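You operate a simulated robot arm through the tools that you are given. There is no shell and no other tool. Be economical: measure what you need, move in short steps, check, and stop when the job is done.

You run a simulated robot arm. Do the job below in one go: nothing can be reset, and whatever is moved stays where it is left.

## Task
Wipe the stain off the trolley with the sponge.
Fine: dip it in the tub, press it damp on the press plate, wipe, leave it on the plate. What is to be rubbed or washed off counts as gone when no trace of it is left.

It is judged by the outcome, as a careful person would: the job done as asked, and still so three seconds after it is handed in. It fails if anything else is knocked over, pushed out of place, dropped, spilled or broken.

## Robot
A 7-joint arm with a two-finger parallel gripper, fixed in place. Base frame: the origin is at the foot of the arm, x ahead of it, y to its left, z up; the work surface is at about z = 0.58. Lengths are in m, angles in rad, forces in N, time in s.
With the tool pointing down near the work surface it reaches from about 0.16 to 0.64 m from the base axis. Its first joint turns from -1.152 to 1.152 rad. Payload 1.57 kg.
The tool frame sits at the grasp point between the pads (the TCP): z along the fingers, y along the line on which they close. The tips reach 0.03 m beyond it. The gripper opens to 0.11 m. The fingers are 0.024 m wide and 0.012 m thick; the gripper's body (0.048 by 0.112 m) begins 0.078 m behind the TCP.
Orientation is told as [roll, pitch, yaw] about the base's x, y, z axes, in that order, counted from this pose: with the fingers straight down and closing along the base's y, the tool's x points along the base's -x, its y along +y and its z along -z.

## Interface
- The arm moves only by the tool play_rows. Its argument "targets" is a list of rows, each a list of 7 numbers: the turn, a rotation vector about the tool's x, y, z in rad, then the shift along the tool's x, y, z in m, then the opening, from 0 (shut) to 1 (fully open). In form: [[ax, ay, az, x, y, z, fingers], ...]. A call has 1 to 8 rows; each row is the pose to reach, as a shift and turn from the pose commanded when the call began, along the tool's axes at that moment. Rows are played at 5 a second. More than 0.05 m and 0.15 rad between two rows, or a gripper value outside its range, and nothing of the call is played. A pose out of reach is approached as far as the arm can. The call stops where the force on the tool passes 40 N (or 10 N more than at its start, if that is more) or the arm is blocked; 0.2 s more then pass. The fingers move at their own pace (about 0.108 m/s each) and stop on an object; they squeeze with about 43 N. The grip force told is the motor's: it shows also when the fingers shut on nothing. Time passes only in rows, and 0.2 s behind the last, so rows that repeat a pose let the fingers close. The reply holds the time, the measured pose of the TCP, the force on the tool along the base axes, the opening and the grip force, in the units named above and with some noise, with the torque about the TCP (base axes, N m) and any sound that the robot's microphone picked up.
- Cameras (640 x 400 px; columns grow to the right, rows downward): "scene" is fixed at [0.1347, -0.3855, 1.3827]; the picture's right is [0.94, -0.35, 0.00], its down [-0.26, -0.70, -0.66] and it looks along [0.23, 0.62, -0.75] (base axes); focal length 356 px, centre (320, 200). "wrist" rides on the gripper at [0.07, 0.016, -0.141] in the tool frame; the picture's right is [-0.23, 0.97, 0.00], its down [-0.86, -0.20, -0.48] and it looks along [-0.47, -0.11, 0.88] (tool axes); focal length 222 px, centre (320, 200). There is no depth. A picture from a camera that has moved, and an enlarged one, comes with that camera's place and axes in the base frame and with its lens.
- capture(camera): a new picture of that camera. It takes no simulated time.
- zoom(camera, box): a new picture of the part [left, top, right, bottom] of that camera's present view, enlarged. It takes no simulated time.
- hand_in(): hands the job in; it is judged then, once.

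Work in short steps. Places have to be worked out from the pictures, the camera data and where the tool is seen: move nearer, look again, correct. Check each grasp and each placing, and mend what went wrong. You have 120 turns and 64 pictures in all, those below and enlarged ones among them. Open the gripper and draw the arm clear of the work before you hand the job in, unless the task says otherwise; then end with one line.

The tools are called as a command line: name --pt "numbers of a row" for each row, then --argument value for the rest, lists and objects as JSON in quotes. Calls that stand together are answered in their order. play_rows: Moves the arm, as the interface text tells. Its arguments: {"type":"object","properties":{"targets":{"type":"array","items":{"type":"array","items":{"type":"number"}}}},"required":["targets"]} The other tools are called the same way: capture (camera) takes a picture; zoom (camera, box) takes an enlarged picture of a part of a camera's view; hand_in () hands the job in.

At the start:

```text
time_s: 0.0
position: [0.4251, 0.0291, 0.9324]
tool_rot: [0.0, 0.0, 0.0]
force: [-0.8, -0.4, -0.7]
torque: [0.02, 0.01, -0.02]
gripper_width: 0.1099
grip_force: 0.0
```

scene: 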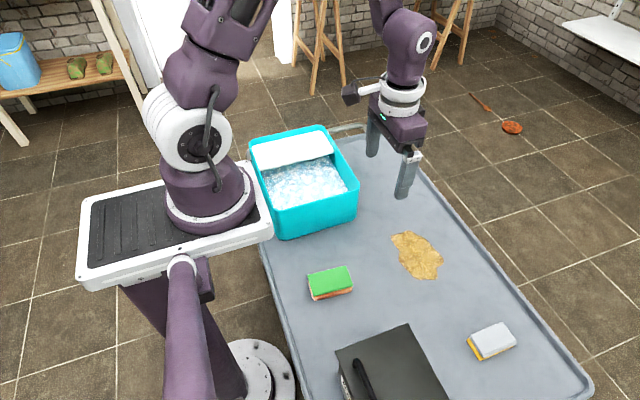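
wrist: 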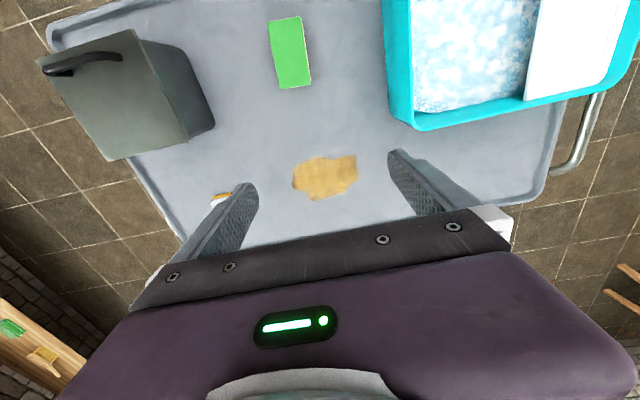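

I'll enlarge the views of the two sponge-like items, the tub and the stain to tell them apart.

zoom --camera "scene" --box '[240, 110, 400, 210]'

zoom --camera "scene" --box '[290, 220, 450, 320]'

zoom --camera "scene" --box '[420, 300, 580, 400]'

```text
4.00 times, centred on (320, 160) of scene
camera zoom: at [0.1347, -0.3855, 1.3827], right [0.94, -0.35, 0.0], down [-0.26, -0.7, -0.66], along [0.23, 0.62, -0.75], focal length 1425 px, centre (320, 360)
```

zoom: 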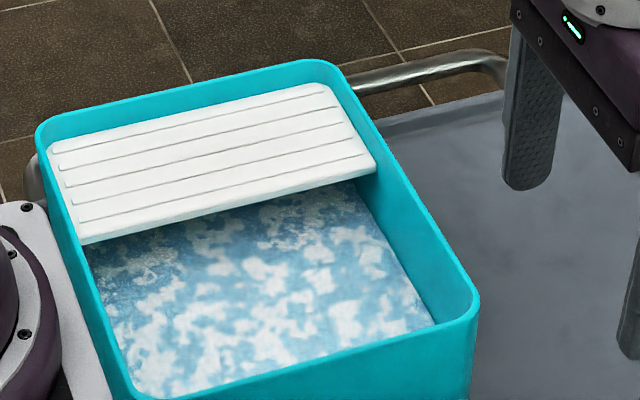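

```text
4.00 times, centred on (370, 270) of scene
camera zoom: at [0.1347, -0.3855, 1.3827], right [0.94, -0.35, 0.0], down [-0.26, -0.7, -0.66], along [0.23, 0.62, -0.75], focal length 1425 px, centre (120, -80)
```

zoom: 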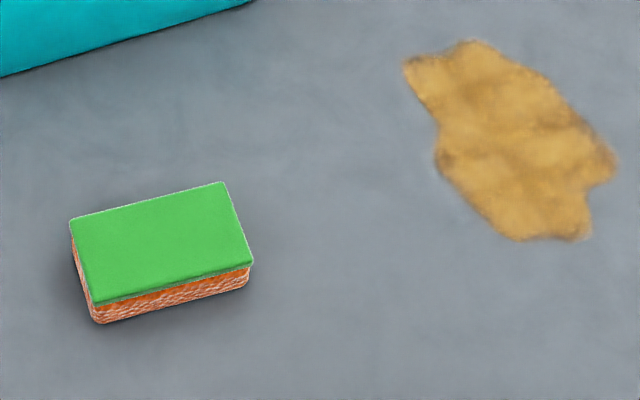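

```text
4.00 times, centred on (500, 350) of scene
camera zoom: at [0.1347, -0.3855, 1.3827], right [0.94, -0.35, 0.0], down [-0.26, -0.7, -0.66], along [0.23, 0.62, -0.75], focal length 1425 px, centre (-400, -400)
```

zoom: 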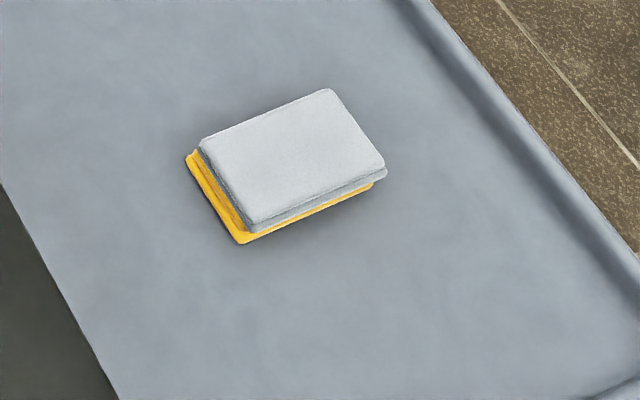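

The green-topped orange block is the sponge, at about (0.306, 0.005) with its top near z≈0.603. The grey and yellow one looks like a board eraser, so I'll leave it alone. I'm moving above the sponge with the gripper open.

play_rows --pt "0 0 0.02 0.02 -0.004 0.04 1" --pt "0 0 0.03 0.04 -0.008 0.08 1" --pt "0 0 0.05 0.06 -0.012 0.12 1" --pt "0 0 0.06 0.08 -0.016 0.155 1" --pt "0 0 0.07 0.1 -0.02 0.19 1" --pt "0 0 0.08 0.119 -0.024 0.225 1" --pt "0 0 0.08 0.119 -0.024 0.225 1"

capture --camera "wrist"

capture --camera "scene"

```text
time_s: 1.6
position: [0.307, 0.0012, 0.7067]
tool_rot: [0.0, -0.001, -0.081]
force: [0.4, -0.1, 0.6]
torque: [0.01, -0.05, 0.0]
gripper_width: 0.1101
grip_force: 0.1
```

```text
58 pictures are left
camera wrist: at [0.2386, 0.0232, 0.8498], right [0.3, 0.95, 0.0], down [0.84, -0.27, 0.48], along [0.46, -0.15, -0.88], focal length 222 px, centre (320, 200)
```

wrist: 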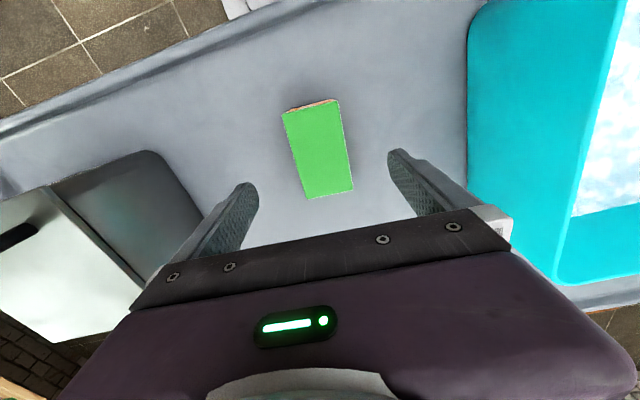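

```text
57 pictures are left
```

scene: 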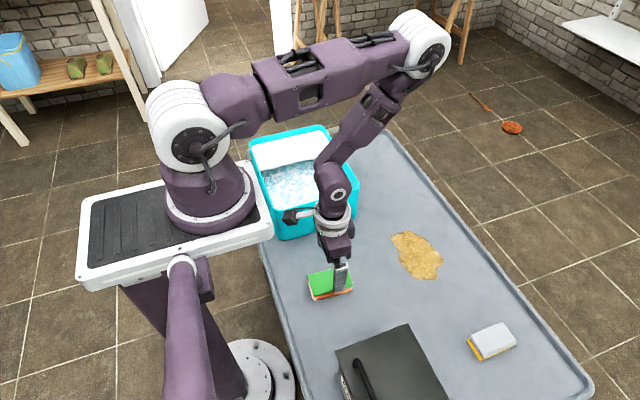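

The wrist view puts the sponge centre at about (0.311, 0.001), yaw ≈ -0.1, and about 58 mm wide. The gripper is over it, so I'm descending to z≈0.618 and then closing.

play_rows --pt "0 0 0.02 -0.003 0 0.04 1" --pt "0 0 0.02 -0.003 0 0.07 1" --pt "0 0 0.02 -0.003 0 0.0885 1" --pt "0 0 0.02 -0.003 0 0.0885 1" --pt "0 0 0.02 -0.003 0 0.0885 0.5" --pt "0 0 0.02 -0.003 0 0.0885 0.4" --pt "0 0 0.02 -0.003 0 0.0885 0.4"

capture --camera "wrist"

zoom --camera "scene" --box '[270, 220, 430, 320]'

```text
time_s: 3.2
position: [0.3092, 0.0029, 0.6193]
tool_rot: [-0.001, -0.001, -0.1]
force: [0.3, 0.3, -0.6]
torque: [0.01, 0.01, 0.02]
gripper_width: 0.0567
grip_force: 42.9
```

```text
56 pictures are left
camera wrist: at [0.2412, 0.0251, 0.7616], right [0.32, 0.95, 0.0], down [0.83, -0.28, 0.48], along [0.45, -0.15, -0.88], focal length 222 px, centre (320, 200)
```

wrist: 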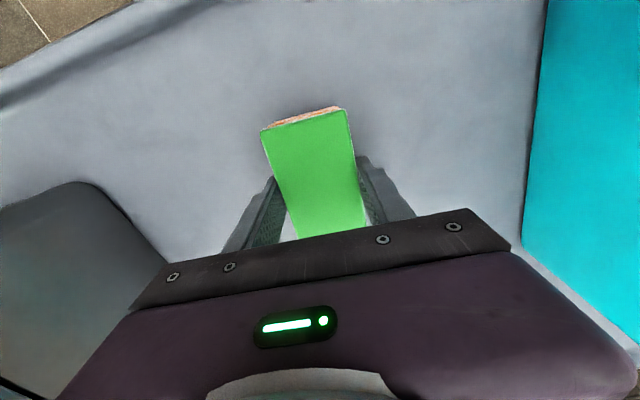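

```text
4.00 times, centred on (350, 270) of scene
camera zoom: at [0.1347, -0.3855, 1.3827], right [0.94, -0.35, 0.0], down [-0.26, -0.7, -0.66], along [0.23, 0.62, -0.75], focal length 1425 px, centre (200, -80)
```

zoom: 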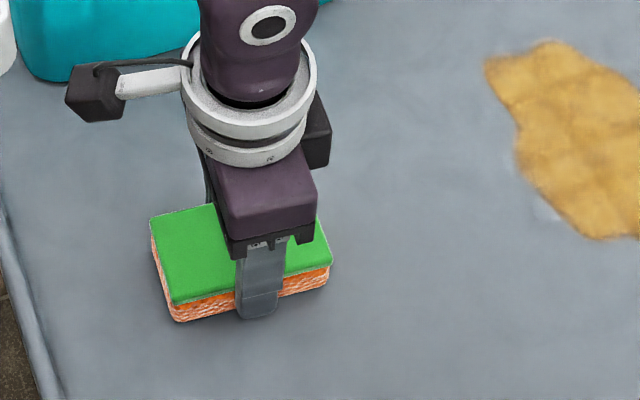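

The sponge is held at width 0.057 m. I'm lifting it straight up and checking the hold.

play_rows --pt "0 0 0 0 0 -0.03 0.35" --pt "0 0 0 0 0 -0.07 0.35" --pt "0 0 0 0 0 -0.115 0.35" --pt "0 0 0 0 0 -0.16 0.35" --pt "0 0 0 0 0 -0.2 0.35" --pt "0 0 0 0 0 -0.24 0.35"

capture --camera "scene"

capture --camera "wrist"

```text
time_s: 4.6
position: [0.3097, 0.0034, 0.8569]
tool_rot: [0.0, 0.002, -0.099]
force: [0.3, 0.4, 0.5]
torque: [0.01, -0.01, -0.02]
gripper_width: 0.0567
grip_force: 43.2
```

```text
54 pictures are left
```

scene: 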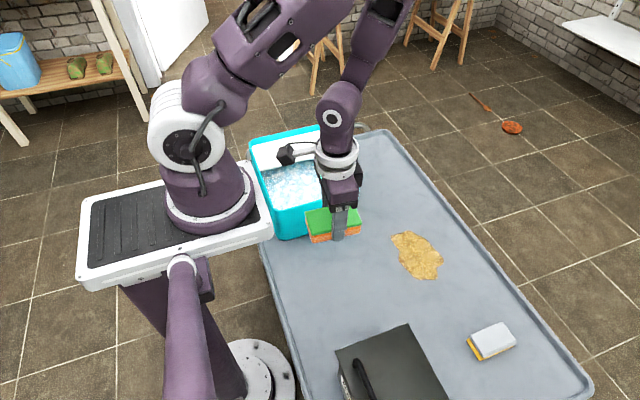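

```text
53 pictures are left
camera wrist: at [0.2421, 0.0257, 1.0003], right [0.32, 0.95, 0.0], down [0.83, -0.28, 0.48], along [0.45, -0.15, -0.88], focal length 222 px, centre (320, 200)
```

wrist: 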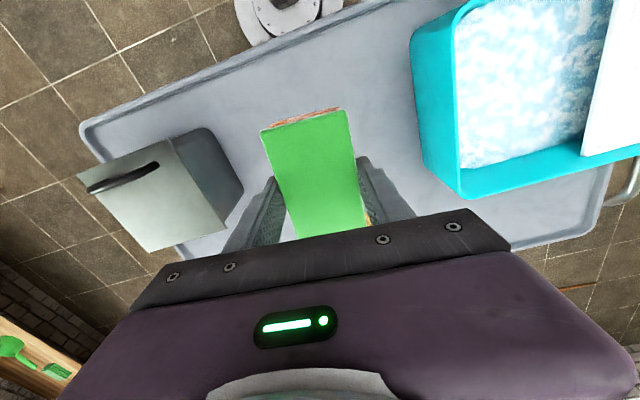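

The sponge came up with the gripper. The tub rim is at z≈0.70, and the open water covers x 0.23–0.44, y 0.20–0.345. I'm moving above its middle.

play_rows --pt "0 0 -0.015 0 0.045 0 0.35" --pt "0 0 -0.03 0 0.09 0 0.35" --pt "0 0 -0.05 0 0.135 0 0.35" --pt "0 0 -0.07 0 0.18 0 0.35" --pt "0 0 -0.085 0.001 0.225 0 0.35" --pt "0 0 -0.1 0.001 0.266 0 0.35" --pt "0 0 -0.1 0.001 0.266 0 0.35"

capture --camera "wrist"

capture --camera "scene"

```text
time_s: 6.2
position: [0.3333, 0.2691, 0.8572]
tool_rot: [-0.001, 0.0, 0.001]
force: [0.4, 0.2, -0.2]
torque: [0.01, 0.0, -0.04]
gripper_width: 0.0564
grip_force: 42.9
```

```text
52 pictures are left
camera wrist: at [0.2636, 0.2838, 0.9993], right [0.23, 0.97, 0.0], down [0.86, -0.2, 0.48], along [0.47, -0.11, -0.88], focal length 222 px, centre (320, 200)
```

wrist: 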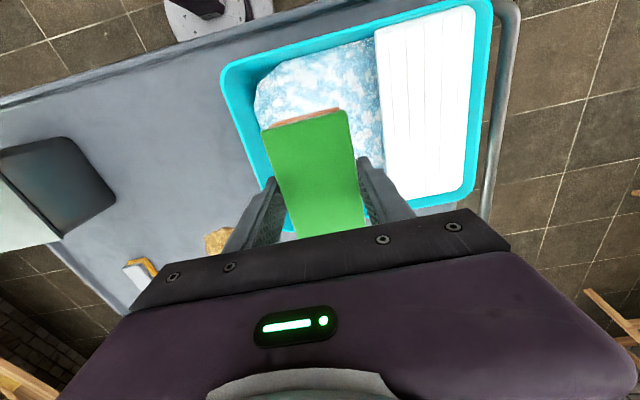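

```text
51 pictures are left
```

scene: 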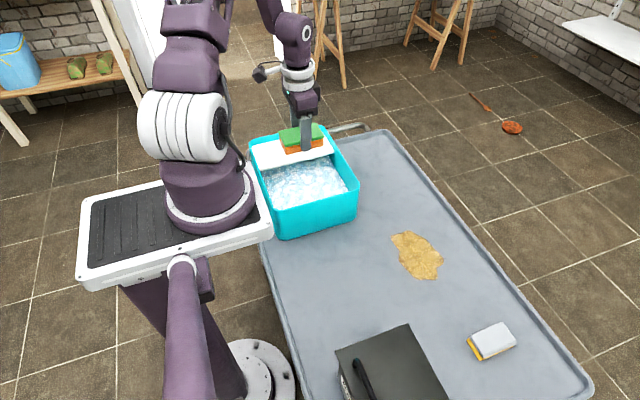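

The sponge is over the open water, and the plate is at about x 0.23–0.46, y 0.355–0.458. I'm lowering to TCP z≈0.70 and looking for the water level.

play_rows --pt "0 0 0 0 0.003 0.04 0.35" --pt "0 0 0 0 0.003 0.08 0.35" --pt "0 0 0 0 0.003 0.12 0.35" --pt "0 0 0 0 0.003 0.15 0.35" --pt "0 0 0 0 0.003 0.157 0.35"

zoom --camera "scene" --box '[240, 110, 400, 210]'

capture --camera "wrist"

```text
time_s: 7.4
position: [0.3321, 0.2742, 0.7037]
tool_rot: [0.001, 0.0, -0.001]
force: [0.4, -0.5, 0.0]
torque: [0.03, -0.04, -0.02]
gripper_width: 0.0566
grip_force: 43.3
```

```text
4.00 times, centred on (320, 160) of scene
camera zoom: at [0.1347, -0.3855, 1.3827], right [0.94, -0.35, 0.0], down [-0.26, -0.7, -0.66], along [0.23, 0.62, -0.75], focal length 1425 px, centre (320, 360)
```

zoom: 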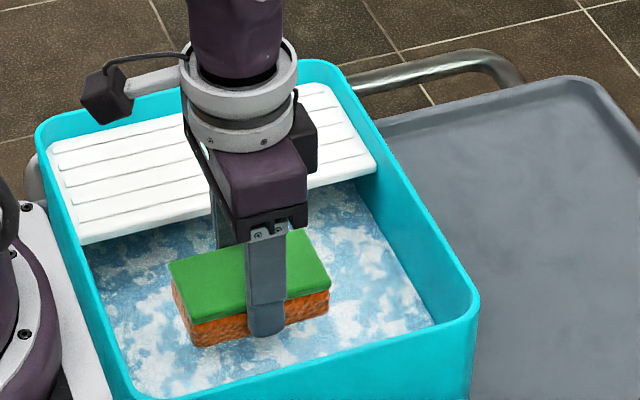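

```text
49 pictures are left
camera wrist: at [0.2626, 0.2895, 0.8449], right [0.23, 0.97, 0.0], down [0.85, -0.2, 0.48], along [0.47, -0.11, -0.88], focal length 222 px, centre (320, 200)
```

wrist: 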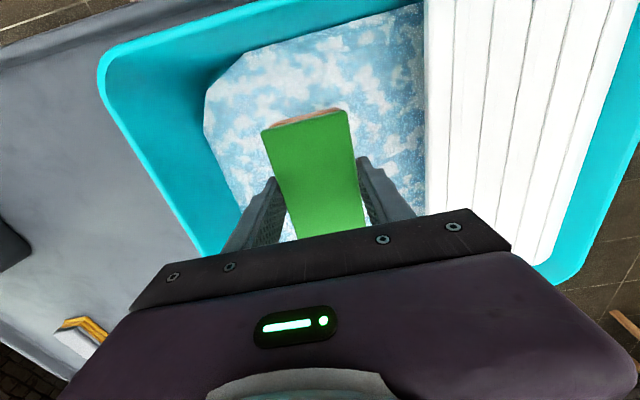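

The water looks to be at z≈0.65. I'm lowering slowly to TCP z≈0.66, which puts the sponge bottom near 0.62, and watching the force.

play_rows --pt "0 0 0 0 0 0.015 0.35" --pt "0 0 0 0 0 0.03 0.35" --pt "0 0 0 0 0 0.042 0.35" --pt "0 0 0 0 0 0.042 0.35" --pt "0 0 0 0 0 0.042 0.35"

zoom --camera "scene" --box '[240, 110, 400, 210]'

```text
time_s: 8.6
position: [0.335, 0.2728, 0.6581]
tool_rot: [-0.002, -0.001, 0.0]
force: [0.0, 0.1, -0.4]
torque: [0.01, 0.03, 0.0]
gripper_width: 0.0568
grip_force: 43.6
```

```text
4.00 times, centred on (320, 160) of scene
camera zoom: at [0.1347, -0.3855, 1.3827], right [0.94, -0.35, 0.0], down [-0.26, -0.7, -0.66], along [0.23, 0.62, -0.75], focal length 1425 px, centre (320, 360)
```

zoom: 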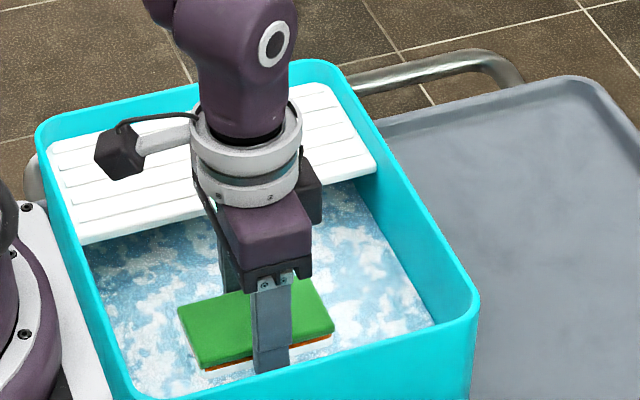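

The orange layer is almost under water. I'm going 12 mm deeper, holding for a second to soak, and then rising slowly so it can drip.

play_rows --pt "0 0 0 0 0 0.012 0.35" --pt "0 0 0 0 0 0.012 0.35" --pt "0 0 0 0 0 0.012 0.35" --pt "0 0 0 0 0 0.012 0.35" --pt "0 0 0 0 0 0.012 0.35" --pt "0 0 0 0 0 0.012 0.35"

play_rows --pt "0 0 0 0 0 -0.015 0.35" --pt "0 0 0 0 0 -0.03 0.35" --pt "0 0 0 0 0 -0.05 0.35" --pt "0 0 0 0 0 -0.07 0.35" --pt "0 0 0 0 0 -0.09 0.35" --pt "0 0 0 0 0 -0.11 0.35" --pt "0 0 0 0 0 -0.13 0.35" --pt "0 0 0 0 0 -0.13 0.35"

zoom --camera "scene" --box '[220, 90, 412, 210]'

capture --camera "wrist"

```text
time_s: 10.0
position: [0.3362, 0.2713, 0.6459]
tool_rot: [0.0, 0.0, 0.001]
force: [-0.5, -0.1, -0.5]
torque: [0.01, -0.02, -0.01]
gripper_width: 0.0567
grip_force: 43.0
```

```text
time_s: 11.8
position: [0.3331, 0.2692, 0.776]
tool_rot: [-0.001, 0.001, -0.001]
force: [-0.1, 0.0, -1.0]
torque: [-0.04, -0.03, 0.01]
gripper_width: 0.057
grip_force: 43.7
```

```text
3.33 times, centred on (316, 150) of scene
camera zoom: at [0.1347, -0.3855, 1.3827], right [0.94, -0.35, 0.0], down [-0.26, -0.7, -0.66], along [0.23, 0.62, -0.75], focal length 1188 px, centre (333, 367)
```

zoom: 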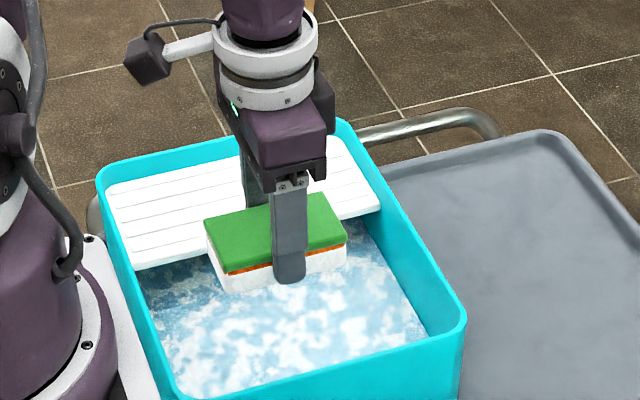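

```text
46 pictures are left
camera wrist: at [0.2643, 0.2855, 0.9195], right [0.23, 0.97, 0.0], down [0.85, -0.2, 0.48], along [0.47, -0.11, -0.88], focal length 222 px, centre (320, 200)
```

wrist: 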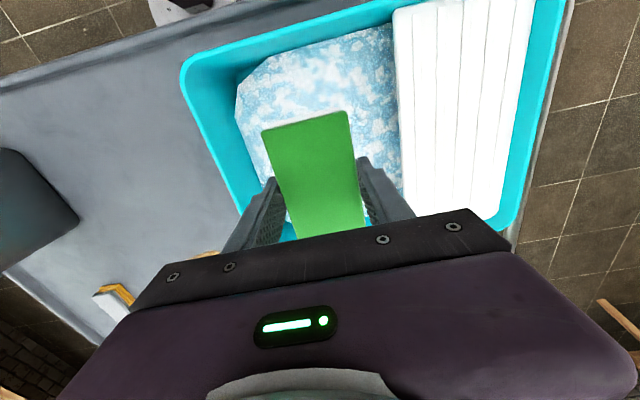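

The sponge is soaked and foamy. I'm moving over the middle of the press plate, about (0.345, 0.405).

play_rows --pt "0 0 0 -0.003 0.034 -0.01 0.35" --pt "0 0 0 -0.006 0.068 -0.01 0.35" --pt "0 0 0 -0.009 0.102 -0.01 0.35" --pt "0 0 0 -0.012 0.135 -0.01 0.35" --pt "0 0 0 -0.012 0.135 -0.01 0.35"

capture --camera "wrist"

zoom --camera "scene" --box '[220, 80, 412, 200]'

```text
time_s: 13.0
position: [0.3461, 0.4058, 0.7842]
tool_rot: [0.0, 0.0, 0.0]
force: [-0.2, 0.3, -0.9]
torque: [-0.01, 0.03, 0.0]
gripper_width: 0.057
grip_force: 42.8
```

```text
45 pictures are left
camera wrist: at [0.2761, 0.421, 0.927], right [0.23, 0.97, 0.0], down [0.86, -0.2, 0.48], along [0.47, -0.11, -0.88], focal length 222 px, centre (320, 200)
```

wrist: 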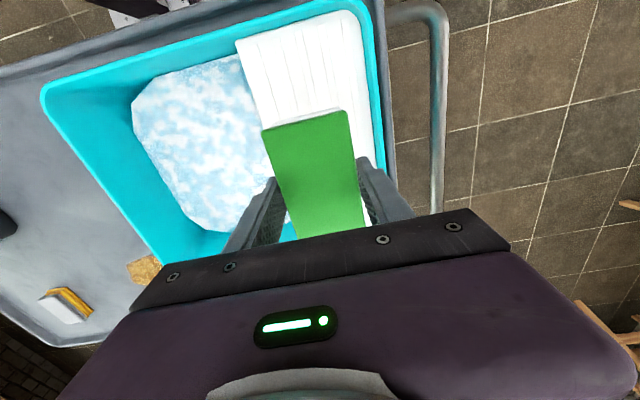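

```text
3.33 times, centred on (316, 140) of scene
camera zoom: at [0.1347, -0.3855, 1.3827], right [0.94, -0.35, 0.0], down [-0.26, -0.7, -0.66], along [0.23, 0.62, -0.75], focal length 1188 px, centre (333, 400)
```

zoom: 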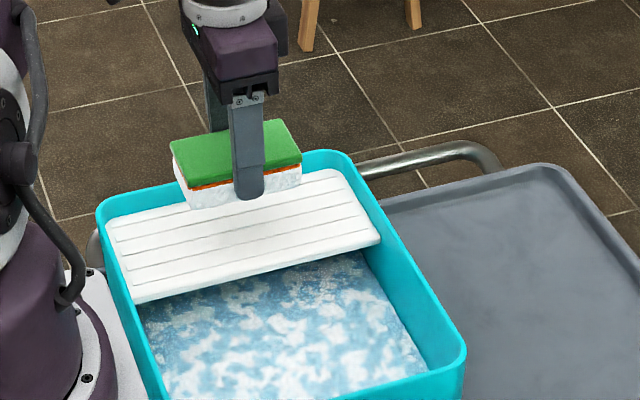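

The sponge is centred over the plate. I'm lowering in small steps to find contact.

play_rows --pt "0 0 0 0 0.001 0.02 0.35" --pt "0 0 0 0 0.001 0.035 0.35" --pt "0 0 0 0 0.001 0.042 0.35" --pt "0 0 0 0 0.001 0.046 0.35" --pt "0 0 0 0 0.001 0.05 0.35" --pt "0 0 0 0 0.001 0.052 0.35"

zoom --camera "scene" --box '[220, 80, 412, 200]'

```text
time_s: 14.4
position: [0.3469, 0.4087, 0.7367]
tool_rot: [-0.001, -0.001, 0.0]
force: [-0.1, -0.3, -0.6]
torque: [0.01, 0.02, 0.0]
gripper_width: 0.0564
grip_force: 43.3
```

```text
3.33 times, centred on (316, 140) of scene
camera zoom: at [0.1347, -0.3855, 1.3827], right [0.94, -0.35, 0.0], down [-0.26, -0.7, -0.66], along [0.23, 0.62, -0.75], focal length 1188 px, centre (333, 400)
```

zoom: 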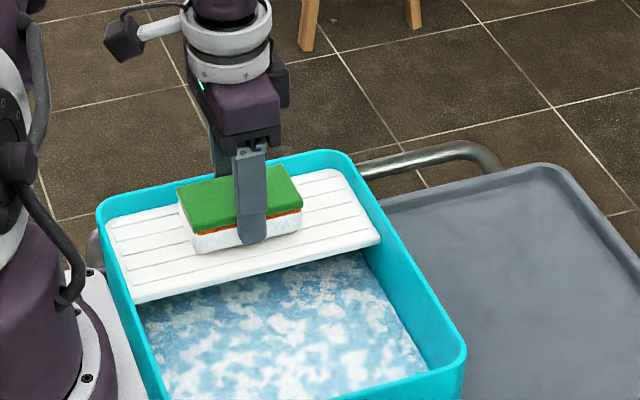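

No contact force yet, so I'm continuing down in 3 mm steps.

play_rows --pt "0 0 0 0 0 0.003 0.35" --pt "0 0 0 0 0 0.006 0.35" --pt "0 0 0 0 0 0.009 0.35" --pt "0 0 0 0 0 0.012 0.35"

```text
time_s: 15.2
position: [0.3475, 0.408, 0.7307]
tool_rot: [0.0, -0.002, 0.0]
force: [-1.4, -3.3, 12.9]
torque: [-0.2, -0.04, -0.03]
gripper_width: 0.0566
grip_force: 42.8
stopped in row 4: the force on the tool passed its limit at 51 N (the readings are from after the stop); the commanded pose is now the measured one
```

Contact peaked at 51 N and now holds at about 13 N. I'll check the picture to see whether the foam has been pressed out.

zoom --camera "scene" --box '[250, 110, 346, 170]'

capture --camera "wrist"

```text
6.67 times, centred on (298, 140) of scene
camera zoom: at [0.1345, -0.3857, 1.3826], right [0.94, -0.35, 0.0], down [-0.26, -0.7, -0.66], along [0.23, 0.62, -0.75], focal length 2375 px, centre (467, 600)
```

zoom: 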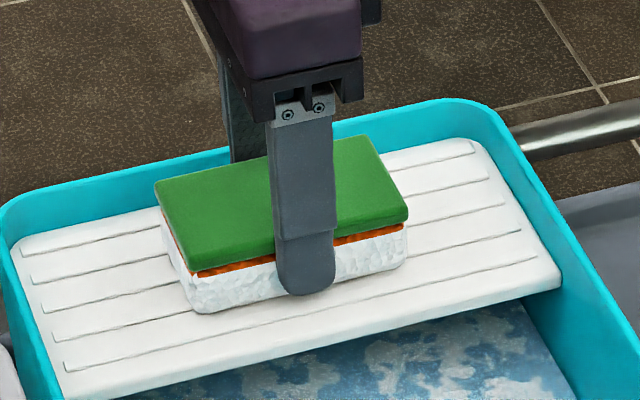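

```text
41 pictures are left
camera wrist: at [0.2772, 0.4239, 0.8725], right [0.23, 0.97, 0.0], down [0.85, -0.2, 0.48], along [0.47, -0.11, -0.88], focal length 222 px, centre (320, 200)
```

wrist: 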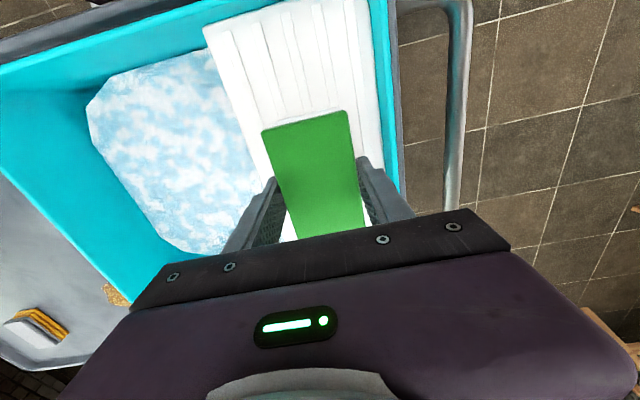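

It still looks foamy. I'll press gently, 1–2 mm further, and hold.

play_rows --pt "0 0 0 0 0 0.001 0.35" --pt "0 0 0 0 0 0.001 0.35" --pt "0 0 0 0 0 0.001 0.35" --pt "0 0 0 0 0 0.001 0.35" --pt "0 0 0 0 0 0.001 0.35" --pt "0 0 0 0 0 0.001 0.35"

zoom --camera "scene" --box '[250, 110, 346, 170]'

```text
time_s: 15.7
position: [0.3478, 0.4093, 0.7306]
tool_rot: [0.003, -0.003, 0.001]
force: [-1.5, -2.7, 10.6]
torque: [-0.23, 0.11, -0.01]
gripper_width: 0.0567
grip_force: 43.4
stopped in row 2: the force on the tool passed its limit at 42 N (the readings are from after the stop); the commanded pose is now the measured one
```

```text
6.67 times, centred on (298, 140) of scene
camera zoom: at [0.1345, -0.3857, 1.3826], right [0.94, -0.35, 0.0], down [-0.26, -0.7, -0.66], along [0.23, 0.62, -0.75], focal length 2375 px, centre (467, 600)
```

zoom: 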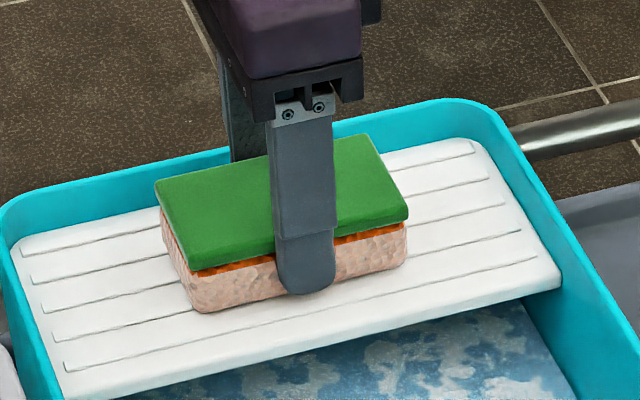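

The foam is fading to pinkish, so the pressing works. I'll hold a moderate press for longer.

play_rows --pt "0 0 0 0 0 0.0003 0.35" --pt "0 0 0 0 0 0.0003 0.35" --pt "0 0 0 0 0 0.0003 0.35" --pt "0 0 0 0 0 0.0003 0.35" --pt "0 0 0 0 0 0.0003 0.35" --pt "0 0 0 0 0 0.0003 0.35"

zoom --camera "scene" --box '[250, 110, 346, 170]'

```text
time_s: 17.1
position: [0.3473, 0.4087, 0.7296]
tool_rot: [0.003, -0.003, 0.001]
force: [1.7, 1.7, 17.6]
torque: [-0.12, 0.01, 0.03]
gripper_width: 0.0564
grip_force: 43.4
```

```text
6.67 times, centred on (298, 140) of scene
camera zoom: at [0.1345, -0.3857, 1.3826], right [0.94, -0.35, 0.0], down [-0.26, -0.7, -0.66], along [0.23, 0.62, -0.75], focal length 2375 px, centre (467, 600)
```

zoom: 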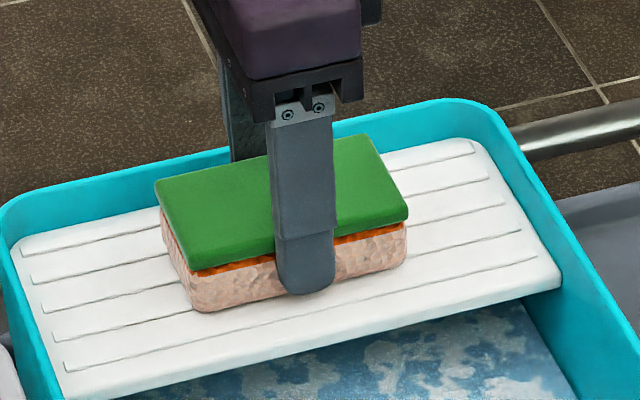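

At about 18 N it's changing slowly. I'll press a bit harder, to about 30 N, and hold.

play_rows --pt "0 0 0 0 0 0.0003 0.35" --pt "0 0 0 0 0 0.0006 0.35" --pt "0 0 0 0 0 0.0006 0.35" --pt "0 0 0 0 0 0.0006 0.35" --pt "0 0 0 0 0 0.0006 0.35" --pt "0 0 0 0 0 0.0006 0.35" --pt "0 0 0 0 0 0.0006 0.35" --pt "0 0 0 0 0 0.0006 0.35"

zoom --camera "scene" --box '[250, 110, 346, 170]'

```text
time_s: 18.9
position: [0.3469, 0.4091, 0.7304]
tool_rot: [0.003, -0.004, -0.001]
force: [3.3, -0.5, 35.8]
torque: [-0.2, -0.08, 0.02]
gripper_width: 0.0563
grip_force: 43.0
```

```text
6.67 times, centred on (298, 140) of scene
camera zoom: at [0.1343, -0.3859, 1.3826], right [0.94, -0.35, 0.0], down [-0.26, -0.7, -0.66], along [0.23, 0.62, -0.75], focal length 2375 px, centre (467, 600)
```

zoom: 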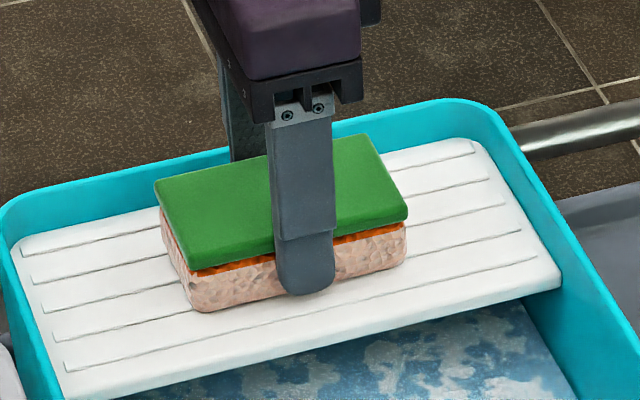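

The foam hasn't changed any further: it's damp, not dripping. I'm lifting clear of the plate and the rim.

play_rows --pt "0 0 0 0 0 -0.005 0.35" --pt "0 0 0 0 0 -0.03 0.35" --pt "0 0 0 0 0 -0.06 0.35" --pt "0 0 0 0 0 -0.09 0.35" --pt "0 0 0 0 0 -0.1 0.35" --pt "0 0 0 0 0 -0.1 0.35"

zoom --camera "scene" --box '[220, 60, 412, 180]'

```text
time_s: 20.3
position: [0.3493, 0.4103, 0.8283]
tool_rot: [0.002, -0.003, 0.002]
force: [0.1, 0.9, -0.1]
torque: [-0.01, -0.02, 0.0]
gripper_width: 0.0565
grip_force: 42.6
```

```text
3.33 times, centred on (316, 120) of scene
camera zoom: at [0.1347, -0.3855, 1.3827], right [0.94, -0.35, 0.0], down [-0.26, -0.7, -0.66], along [0.23, 0.62, -0.75], focal length 1188 px, centre (333, 467)
```

zoom: 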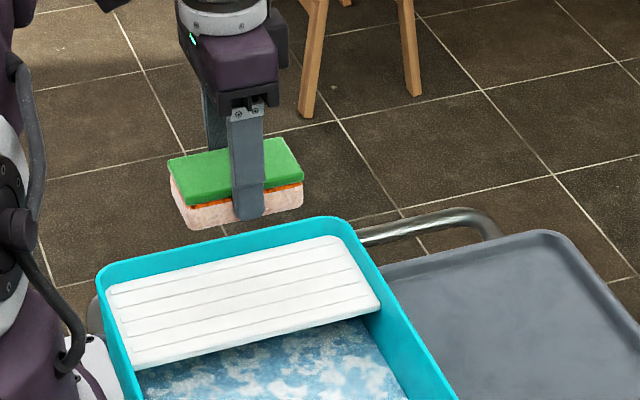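

The plate is undisturbed and the sponge is damp. I'm carrying it high towards the stain.

play_rows --pt "0 0 0 -0.02 -0.039 0 0.35" --pt "0 0 0 -0.04 -0.078 0 0.35" --pt "0 0 0 -0.06 -0.117 0 0.35" --pt "0 0 0 -0.08 -0.156 0 0.35" --pt "0 0 0 -0.1 -0.195 0 0.35" --pt "0 0 0 -0.12 -0.234 0 0.35" --pt "0 0 0 -0.14 -0.273 0 0.35" --pt "0 0 0 -0.16 -0.312 0 0.35"

play_rows --pt "0 0 0 -0.02 -0.03 0.02 0.35" --pt "0 0 0 -0.042 -0.06 0.05 0.35" --pt "0 0 0 -0.042 -0.088 0.09 0.35" --pt "0 0 0 -0.042 -0.088 0.13 0.35" --pt "0 0 0 -0.042 -0.088 0.165 0.35" --pt "0 0 0 -0.042 -0.088 0.165 0.35"

capture --camera "wrist"

zoom --camera "scene" --box '[320, 190, 512, 310]'

```text
time_s: 22.1
position: [0.5064, 0.0996, 0.8301]
tool_rot: [0.004, -0.003, 0.001]
force: [0.2, -0.5, -0.1]
torque: [0.01, 0.03, -0.01]
gripper_width: 0.0565
grip_force: 43.0
```

```text
time_s: 23.5
position: [0.5506, 0.0129, 0.6634]
tool_rot: [0.003, -0.004, -0.001]
force: [0.4, 0.4, -0.4]
torque: [-0.03, -0.02, 0.0]
gripper_width: 0.0565
grip_force: 43.1
```

```text
36 pictures are left
camera wrist: at [0.4803, 0.0278, 0.8052], right [0.23, 0.97, 0.0], down [0.85, -0.2, 0.48], along [0.47, -0.11, -0.88], focal length 222 px, centre (320, 200)
```

wrist: 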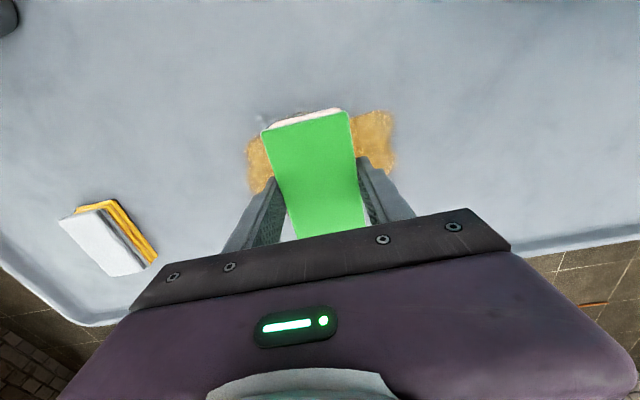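

```text
3.33 times, centred on (416, 250) of scene
camera zoom: at [0.1347, -0.3855, 1.3827], right [0.94, -0.35, 0.0], down [-0.26, -0.7, -0.66], along [0.23, 0.62, -0.75], focal length 1188 px, centre (0, 33)
```

zoom: 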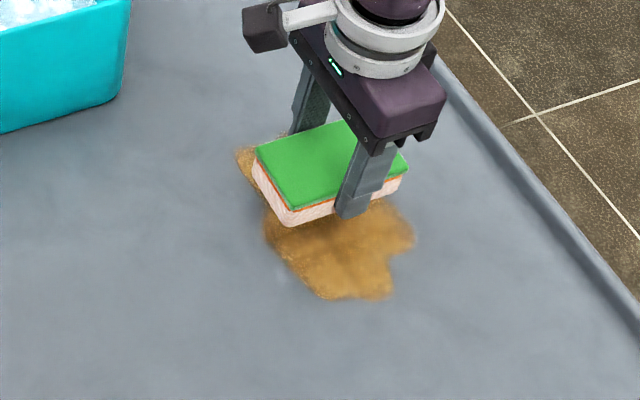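

The sponge is over the stain. I'm lowering to touch, in fine steps at the end.

play_rows --pt "0 0 0 0 0 0.02 0.35" --pt "0 0 0 0 0 0.035 0.35" --pt "0 0 0 0 0 0.039 0.35" --pt "0 0 0 0 0 0.041 0.35" --pt "0 0 0 0 0 0.041 0.35"

```text
time_s: 24.7
position: [0.5482, 0.0111, 0.6226]
tool_rot: [0.001, -0.004, 0.0]
force: [-0.5, -1.2, -0.1]
torque: [-0.04, -0.01, 0.01]
gripper_width: 0.0566
grip_force: 43.5
```

No contact yet, so I'm going down another 1 mm at a time.

play_rows --pt "0 0 0 0 0 0.001 0.35" --pt "0 0 0 0 0 0.002 0.35" --pt "0 0 0 0 0 0.002 0.35"

```text
time_s: 25.5
position: [0.5486, 0.0091, 0.6218]
tool_rot: [0.003, -0.003, 0.001]
force: [-0.4, 0.9, -0.4]
torque: [-0.01, -0.01, -0.03]
gripper_width: 0.0566
grip_force: 43.0
```

play_rows --pt "0 0 0 0 0 0.001 0.35" --pt "0 0 0 0 0 0.002 0.35" --pt "0 0 0 0 0 0.002 0.35"

```text
time_s: 26.3
position: [0.5501, 0.0097, 0.6197]
tool_rot: [0.002, -0.004, 0.001]
force: [-0.7, 0.3, 3.1]
torque: [-0.06, -0.1, -0.07]
gripper_width: 0.0568
grip_force: 42.6
```

Light contact at about 3 N. I'm adding about 0.7 mm and wiping along y through the x≈0.55 lane.

play_rows --pt "0 0 0 0 0 0.0007 0.35" --pt "0 0 0 0 0.025 0.0007 0.35" --pt "0 0 0 0 0.05 0.0007 0.35" --pt "0 0 0 0 0.07 0.0007 0.35" --pt "0 0 0 0 0.05 0.0007 0.35" --pt "0 0 0 0 0.025 0.0007 0.35" --pt "0 0 0 0 0 0.0007 0.35"

play_rows --pt "0 0 0 0 -0.025 0 0.35" --pt "0 0 0 0 -0.05 0 0.35" --pt "0 0 0 0 -0.08 0 0.35" --pt "0 0 0 0 -0.05 0 0.35" --pt "0 0 0 0 -0.025 0 0.35" --pt "0 0 0 0 0 0 0.35"

zoom --camera "scene" --box '[320, 190, 512, 310]'

```text
time_s: 27.9
position: [0.5495, 0.0111, 0.6174]
tool_rot: [0.004, -0.005, 0.002]
force: [0.3, 13.7, 29.4]
torque: [0.31, -0.14, 0.0]
gripper_width: 0.0564
grip_force: 43.0
```

```text
time_s: 29.3
position: [0.5516, 0.0094, 0.6195]
tool_rot: [0.002, -0.004, -0.001]
force: [0.4, 0.0, 0.0]
torque: [-0.05, 0.04, -0.05]
gripper_width: 0.0566
grip_force: 43.2
```

```text
3.33 times, centred on (416, 250) of scene
camera zoom: at [0.1347, -0.3855, 1.3827], right [0.94, -0.35, 0.0], down [-0.26, -0.7, -0.66], along [0.23, 0.62, -0.75], focal length 1188 px, centre (0, 33)
```

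zoom: 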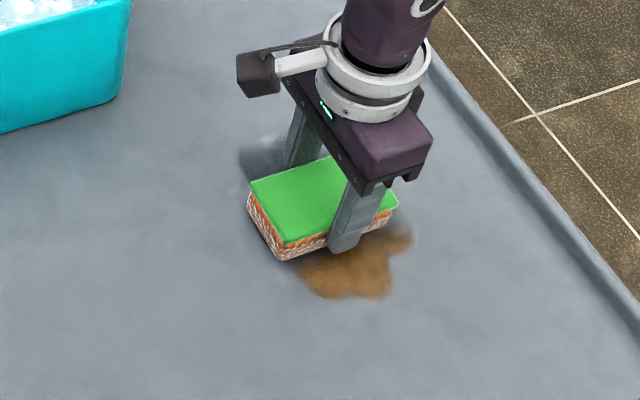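

The +y half is clean, but contact was lost on the -y half. I'm pressing about 1 mm lower and wiping that half.

play_rows --pt "0 0 0 0 0 0.001 0.35" --pt "0 0 0 0 -0.02 0.0015 0.35" --pt "0 0 0 0 -0.04 0.0015 0.35" --pt "0 0 0 0 -0.06 0.0015 0.35" --pt "0 0 0 0 -0.08 0.0015 0.35"

zoom --camera "scene" --box '[320, 190, 512, 310]'

```text
time_s: 30.1
position: [0.5536, -0.021, 0.6196]
tool_rot: [0.005, -0.009, 0.002]
force: [-2.2, -0.6, 8.9]
torque: [-0.25, 0.36, 0.04]
gripper_width: 0.0567
grip_force: 42.7
stopped in row 3: the force on the tool passed its limit at 44 N (the readings are from after the stop); the commanded pose is now the measured one
```

```text
3.33 times, centred on (416, 250) of scene
camera zoom: at [0.1345, -0.3855, 1.3827], right [0.94, -0.35, 0.0], down [-0.26, -0.7, -0.66], along [0.23, 0.62, -0.75], focal length 1188 px, centre (0, 33)
```

zoom: 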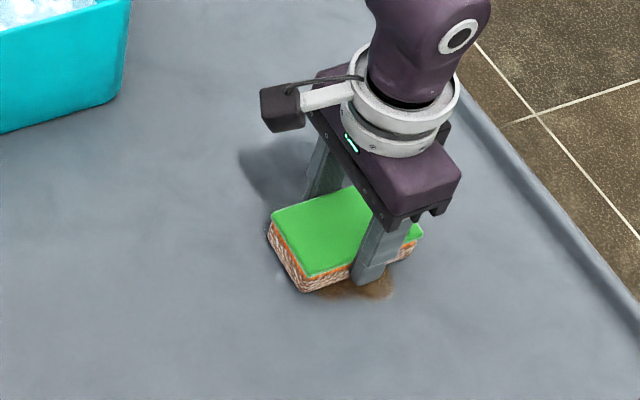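

The sponge holds 9 N here with a slight tilt. I'm lifting 4 mm and straightening the tool so the sponge lies flat.

play_rows --pt "0.002 0.004 0 0 0 -0.004 0.35" --pt "0.005 0.008 0 0 0 -0.004 0.35" --pt "0.005 0.008 0 0 0 -0.004 0.35"

play_rows --pt "0 0 0 0 0 0.002 0.35" --pt "0 0 0 0 0 0.004 0.35" --pt "0 0 0 0 0 0.0045 0.35" --pt "0 0 0 0 0 0.0045 0.35"

```text
time_s: 30.9
position: [0.5544, -0.02, 0.6219]
tool_rot: [0.001, 0.001, 0.0]
force: [-0.4, 0.3, 0.3]
torque: [0.04, 0.0, 0.04]
gripper_width: 0.0566
grip_force: 43.2
```

```text
time_s: 31.9
position: [0.5536, -0.0204, 0.6188]
tool_rot: [0.0, -0.003, 0.002]
force: [-2.2, 3.3, 13.7]
torque: [0.09, -0.62, 0.13]
gripper_width: 0.0564
grip_force: 43.0
```

The sponge is flat with about 14 N on it. I'm wiping -y at this height and back.

play_rows --pt "0 0 0 0 -0.015 0 0.35" --pt "0 0 0 0 -0.03 0 0.35" --pt "0 0 0 0 -0.045 0 0.35" --pt "0 0 0 0 -0.03 0 0.35" --pt "0 0 0 0 -0.015 0 0.35" --pt "0 0 0 0 0 0 0.35"

zoom --camera "scene" --box '[320, 190, 512, 310]'

```text
time_s: 33.3
position: [0.5523, -0.0211, 0.6187]
tool_rot: [0.002, 0.001, 0.002]
force: [0.1, -6.1, 13.8]
torque: [-0.17, -0.19, -0.08]
gripper_width: 0.0566
grip_force: 43.1
```

```text
3.33 times, centred on (416, 250) of scene
camera zoom: at [0.1344, -0.3856, 1.3827], right [0.94, -0.35, 0.0], down [-0.26, -0.7, -0.66], along [0.23, 0.62, -0.75], focal length 1188 px, centre (0, 33)
```

zoom: 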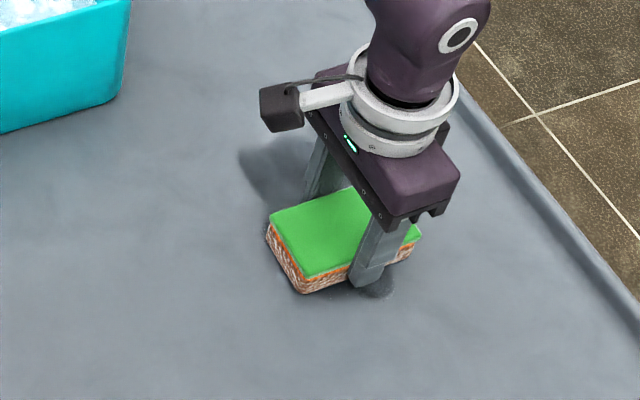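

The visible stain is gone. To catch the edges, I'll wipe lanes shifted outward in x (~0.58) and inward (~0.53).

play_rows --pt "0 0 0 -0.014 0 0 0.35" --pt "0 0 0 -0.028 0 0 0.35" --pt "0 0 0 -0.028 -0.022 0 0.35" --pt "0 0 0 -0.028 -0.044 0 0.35" --pt "0 0 0 -0.028 -0.022 0 0.35" --pt "0 0 0 -0.028 0 0 0.35" --pt "0 0 0 -0.028 0.025 0 0.35" --pt "0 0 0 -0.028 0.05 0 0.35"

play_rows --pt "0 0 0 0 0.025 0 0.35" --pt "0 0 0 0 0.045 0 0.35" --pt "0 0 0 0.025 0.045 0 0.35" --pt "0 0 0 0.05 0.045 0 0.35" --pt "0 0 0 0.05 0.02 0 0.35" --pt "0 0 0 0.05 -0.005 0 0.35" --pt "0 0 0 0.05 -0.03 0 0.35" --pt "0 0 0 0.05 -0.055 0 0.35"

```text
time_s: 33.7
position: [0.5638, -0.02, 0.6184]
tool_rot: [0.001, 0.003, 0.001]
force: [-2.4, 0.1, 12.4]
torque: [-0.07, -0.41, -0.06]
gripper_width: 0.0565
grip_force: 43.0
stopped in row 1: the force on the tool passed its limit at 42 N (the readings are from after the stop); the commanded pose is now the measured one
```

```text
time_s: 35.2
position: [0.5132, -0.0258, 0.6182]
tool_rot: [0.004, 0.001, 0.001]
force: [-1.3, -4.4, 11.3]
torque: [-0.26, -0.05, -0.02]
gripper_width: 0.0564
grip_force: 43.1
stopped in row 7: the force on the tool passed its limit at 41 N (the readings are from after the stop); the commanded pose is now the measured one
```

Both lanes stopped early on force. I'm lifting and moving back to inspect the surface.

play_rows --pt "0 0 0 0 0 -0.02 0.35" --pt "0.003 0 0 0.03 0.01 -0.06 0.35" --pt "0.003 0 0 0.07 0.03 -0.09 0.35" --pt "0.003 0 0 0.11 0.04 -0.11 0.35" --pt "0.003 0 0 0.15 0.05 -0.12 0.35" --pt "0.003 0 0 0.15 0.05 -0.12 0.35"

zoom --camera "scene" --box '[352, 200, 480, 280]'

capture --camera "scene"

```text
refused: row 2 steps farther than a row can; nothing moved
```

```text
5.00 times, centred on (416, 240) of scene
camera zoom: at [0.1345, -0.3855, 1.3827], right [0.94, -0.35, 0.0], down [-0.26, -0.7, -0.66], along [0.23, 0.62, -0.75], focal length 1781 px, centre (-160, 0)
```

zoom: 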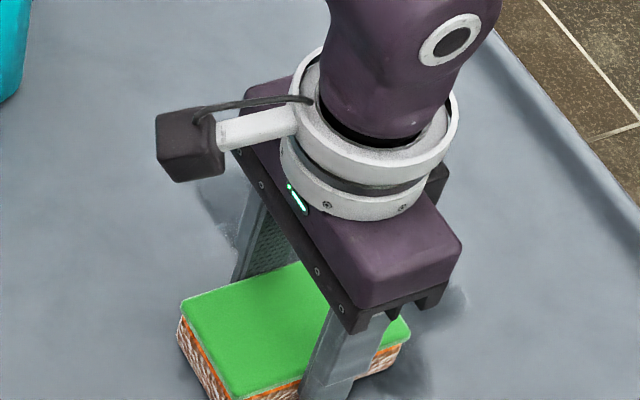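

```text
30 pictures are left
```

scene: 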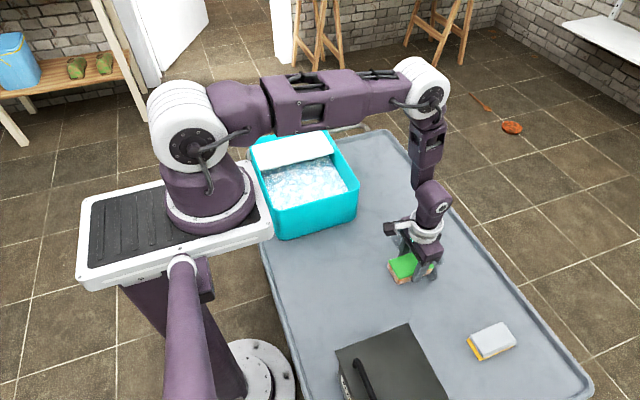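

A step was too long and the call was refused. I'm repeating it with shorter steps, moving clear towards -x and up.

play_rows --pt "0 0 0 0 0 -0.02 0.35" --pt "0.003 0 0 0.02 0.01 -0.055 0.35" --pt "0.003 0 0 0.05 0.02 -0.08 0.35" --pt "0.003 0 0 0.085 0.03 -0.1 0.35" --pt "0.003 0 0 0.12 0.035 -0.12 0.35" --pt "0.003 0 0 0.155 0.04 -0.14 0.35" --pt "0.003 0 0 0.155 0.04 -0.14 0.35"

zoom --camera "scene" --box '[352, 210, 480, 290]'

capture --camera "wrist"

```text
time_s: 36.8
position: [0.358, 0.0167, 0.7581]
tool_rot: [0.001, 0.001, 0.002]
force: [-0.7, -0.1, -0.2]
torque: [0.03, 0.04, -0.01]
gripper_width: 0.0567
grip_force: 43.2
```

```text
5.00 times, centred on (416, 250) of scene
camera zoom: at [0.1347, -0.3855, 1.3827], right [0.94, -0.35, 0.0], down [-0.26, -0.7, -0.66], along [0.23, 0.62, -0.75], focal length 1781 px, centre (-160, -50)
```

zoom: 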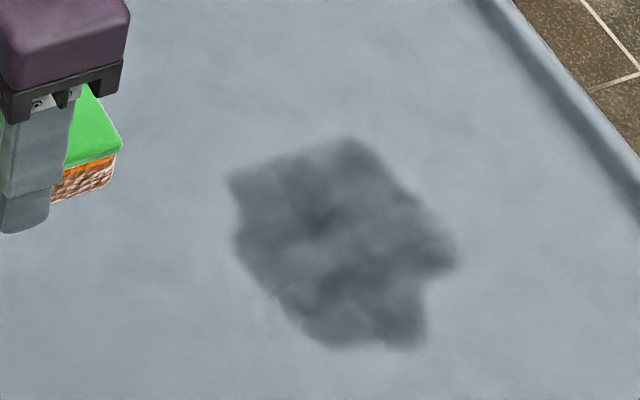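

```text
28 pictures are left
camera wrist: at [0.2885, 0.0324, 0.9004], right [0.23, 0.97, 0.0], down [0.86, -0.2, 0.48], along [0.46, -0.11, -0.88], focal length 222 px, centre (320, 200)
```

wrist: 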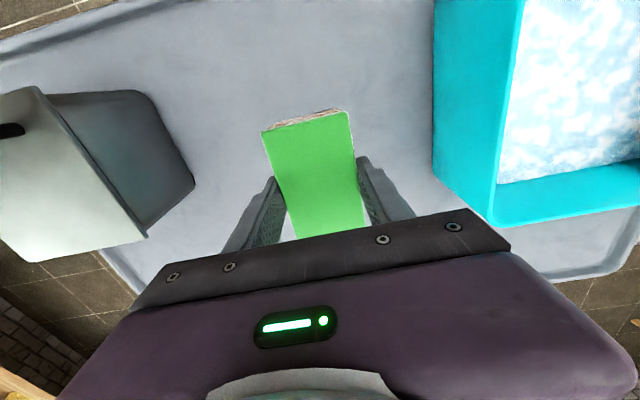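

The yellow is gone, but a dark patch remains in the stain's outline: either wet film or residue. I'll wait a couple of seconds to see whether it fades.

play_rows --pt "0 0 0 0 0 -0.01 0.35" --pt "0 0 0 0 0 -0.02 0.35" --pt "0 0 0 0 0 -0.03 0.35" --pt "0 0 0 0 0 -0.04 0.35" --pt "0 0 0 0 0 -0.05 0.35" --pt "0 0 0 0 0 -0.06 0.35" --pt "0 0 0 0 0 -0.07 0.35" --pt "0 0 0 0 0 -0.08 0.35"

zoom --camera "scene" --box '[352, 210, 480, 290]'

zoom --camera "scene" --box '[290, 150, 386, 210]'

```text
time_s: 38.6
position: [0.3591, 0.0155, 0.8397]
tool_rot: [0.001, 0.004, 0.002]
force: [0.8, -0.3, -0.6]
torque: [0.01, -0.02, 0.02]
gripper_width: 0.0567
grip_force: 43.4
```

```text
5.00 times, centred on (416, 250) of scene
camera zoom: at [0.1347, -0.3855, 1.3827], right [0.94, -0.35, 0.0], down [-0.26, -0.7, -0.66], along [0.23, 0.62, -0.75], focal length 1781 px, centre (-160, -50)
```

zoom: 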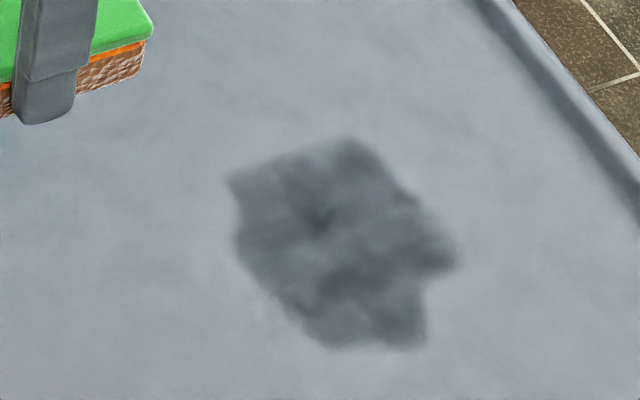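

```text
6.67 times, centred on (338, 180) of scene
camera zoom: at [0.1347, -0.3855, 1.3827], right [0.94, -0.35, 0.0], down [-0.26, -0.7, -0.66], along [0.23, 0.62, -0.75], focal length 2375 px, centre (200, 333)
```

zoom: 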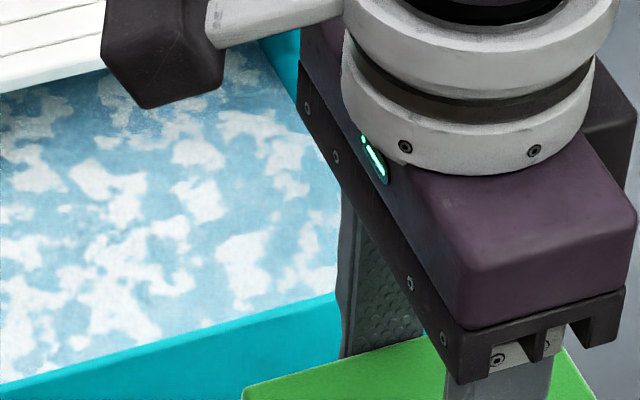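

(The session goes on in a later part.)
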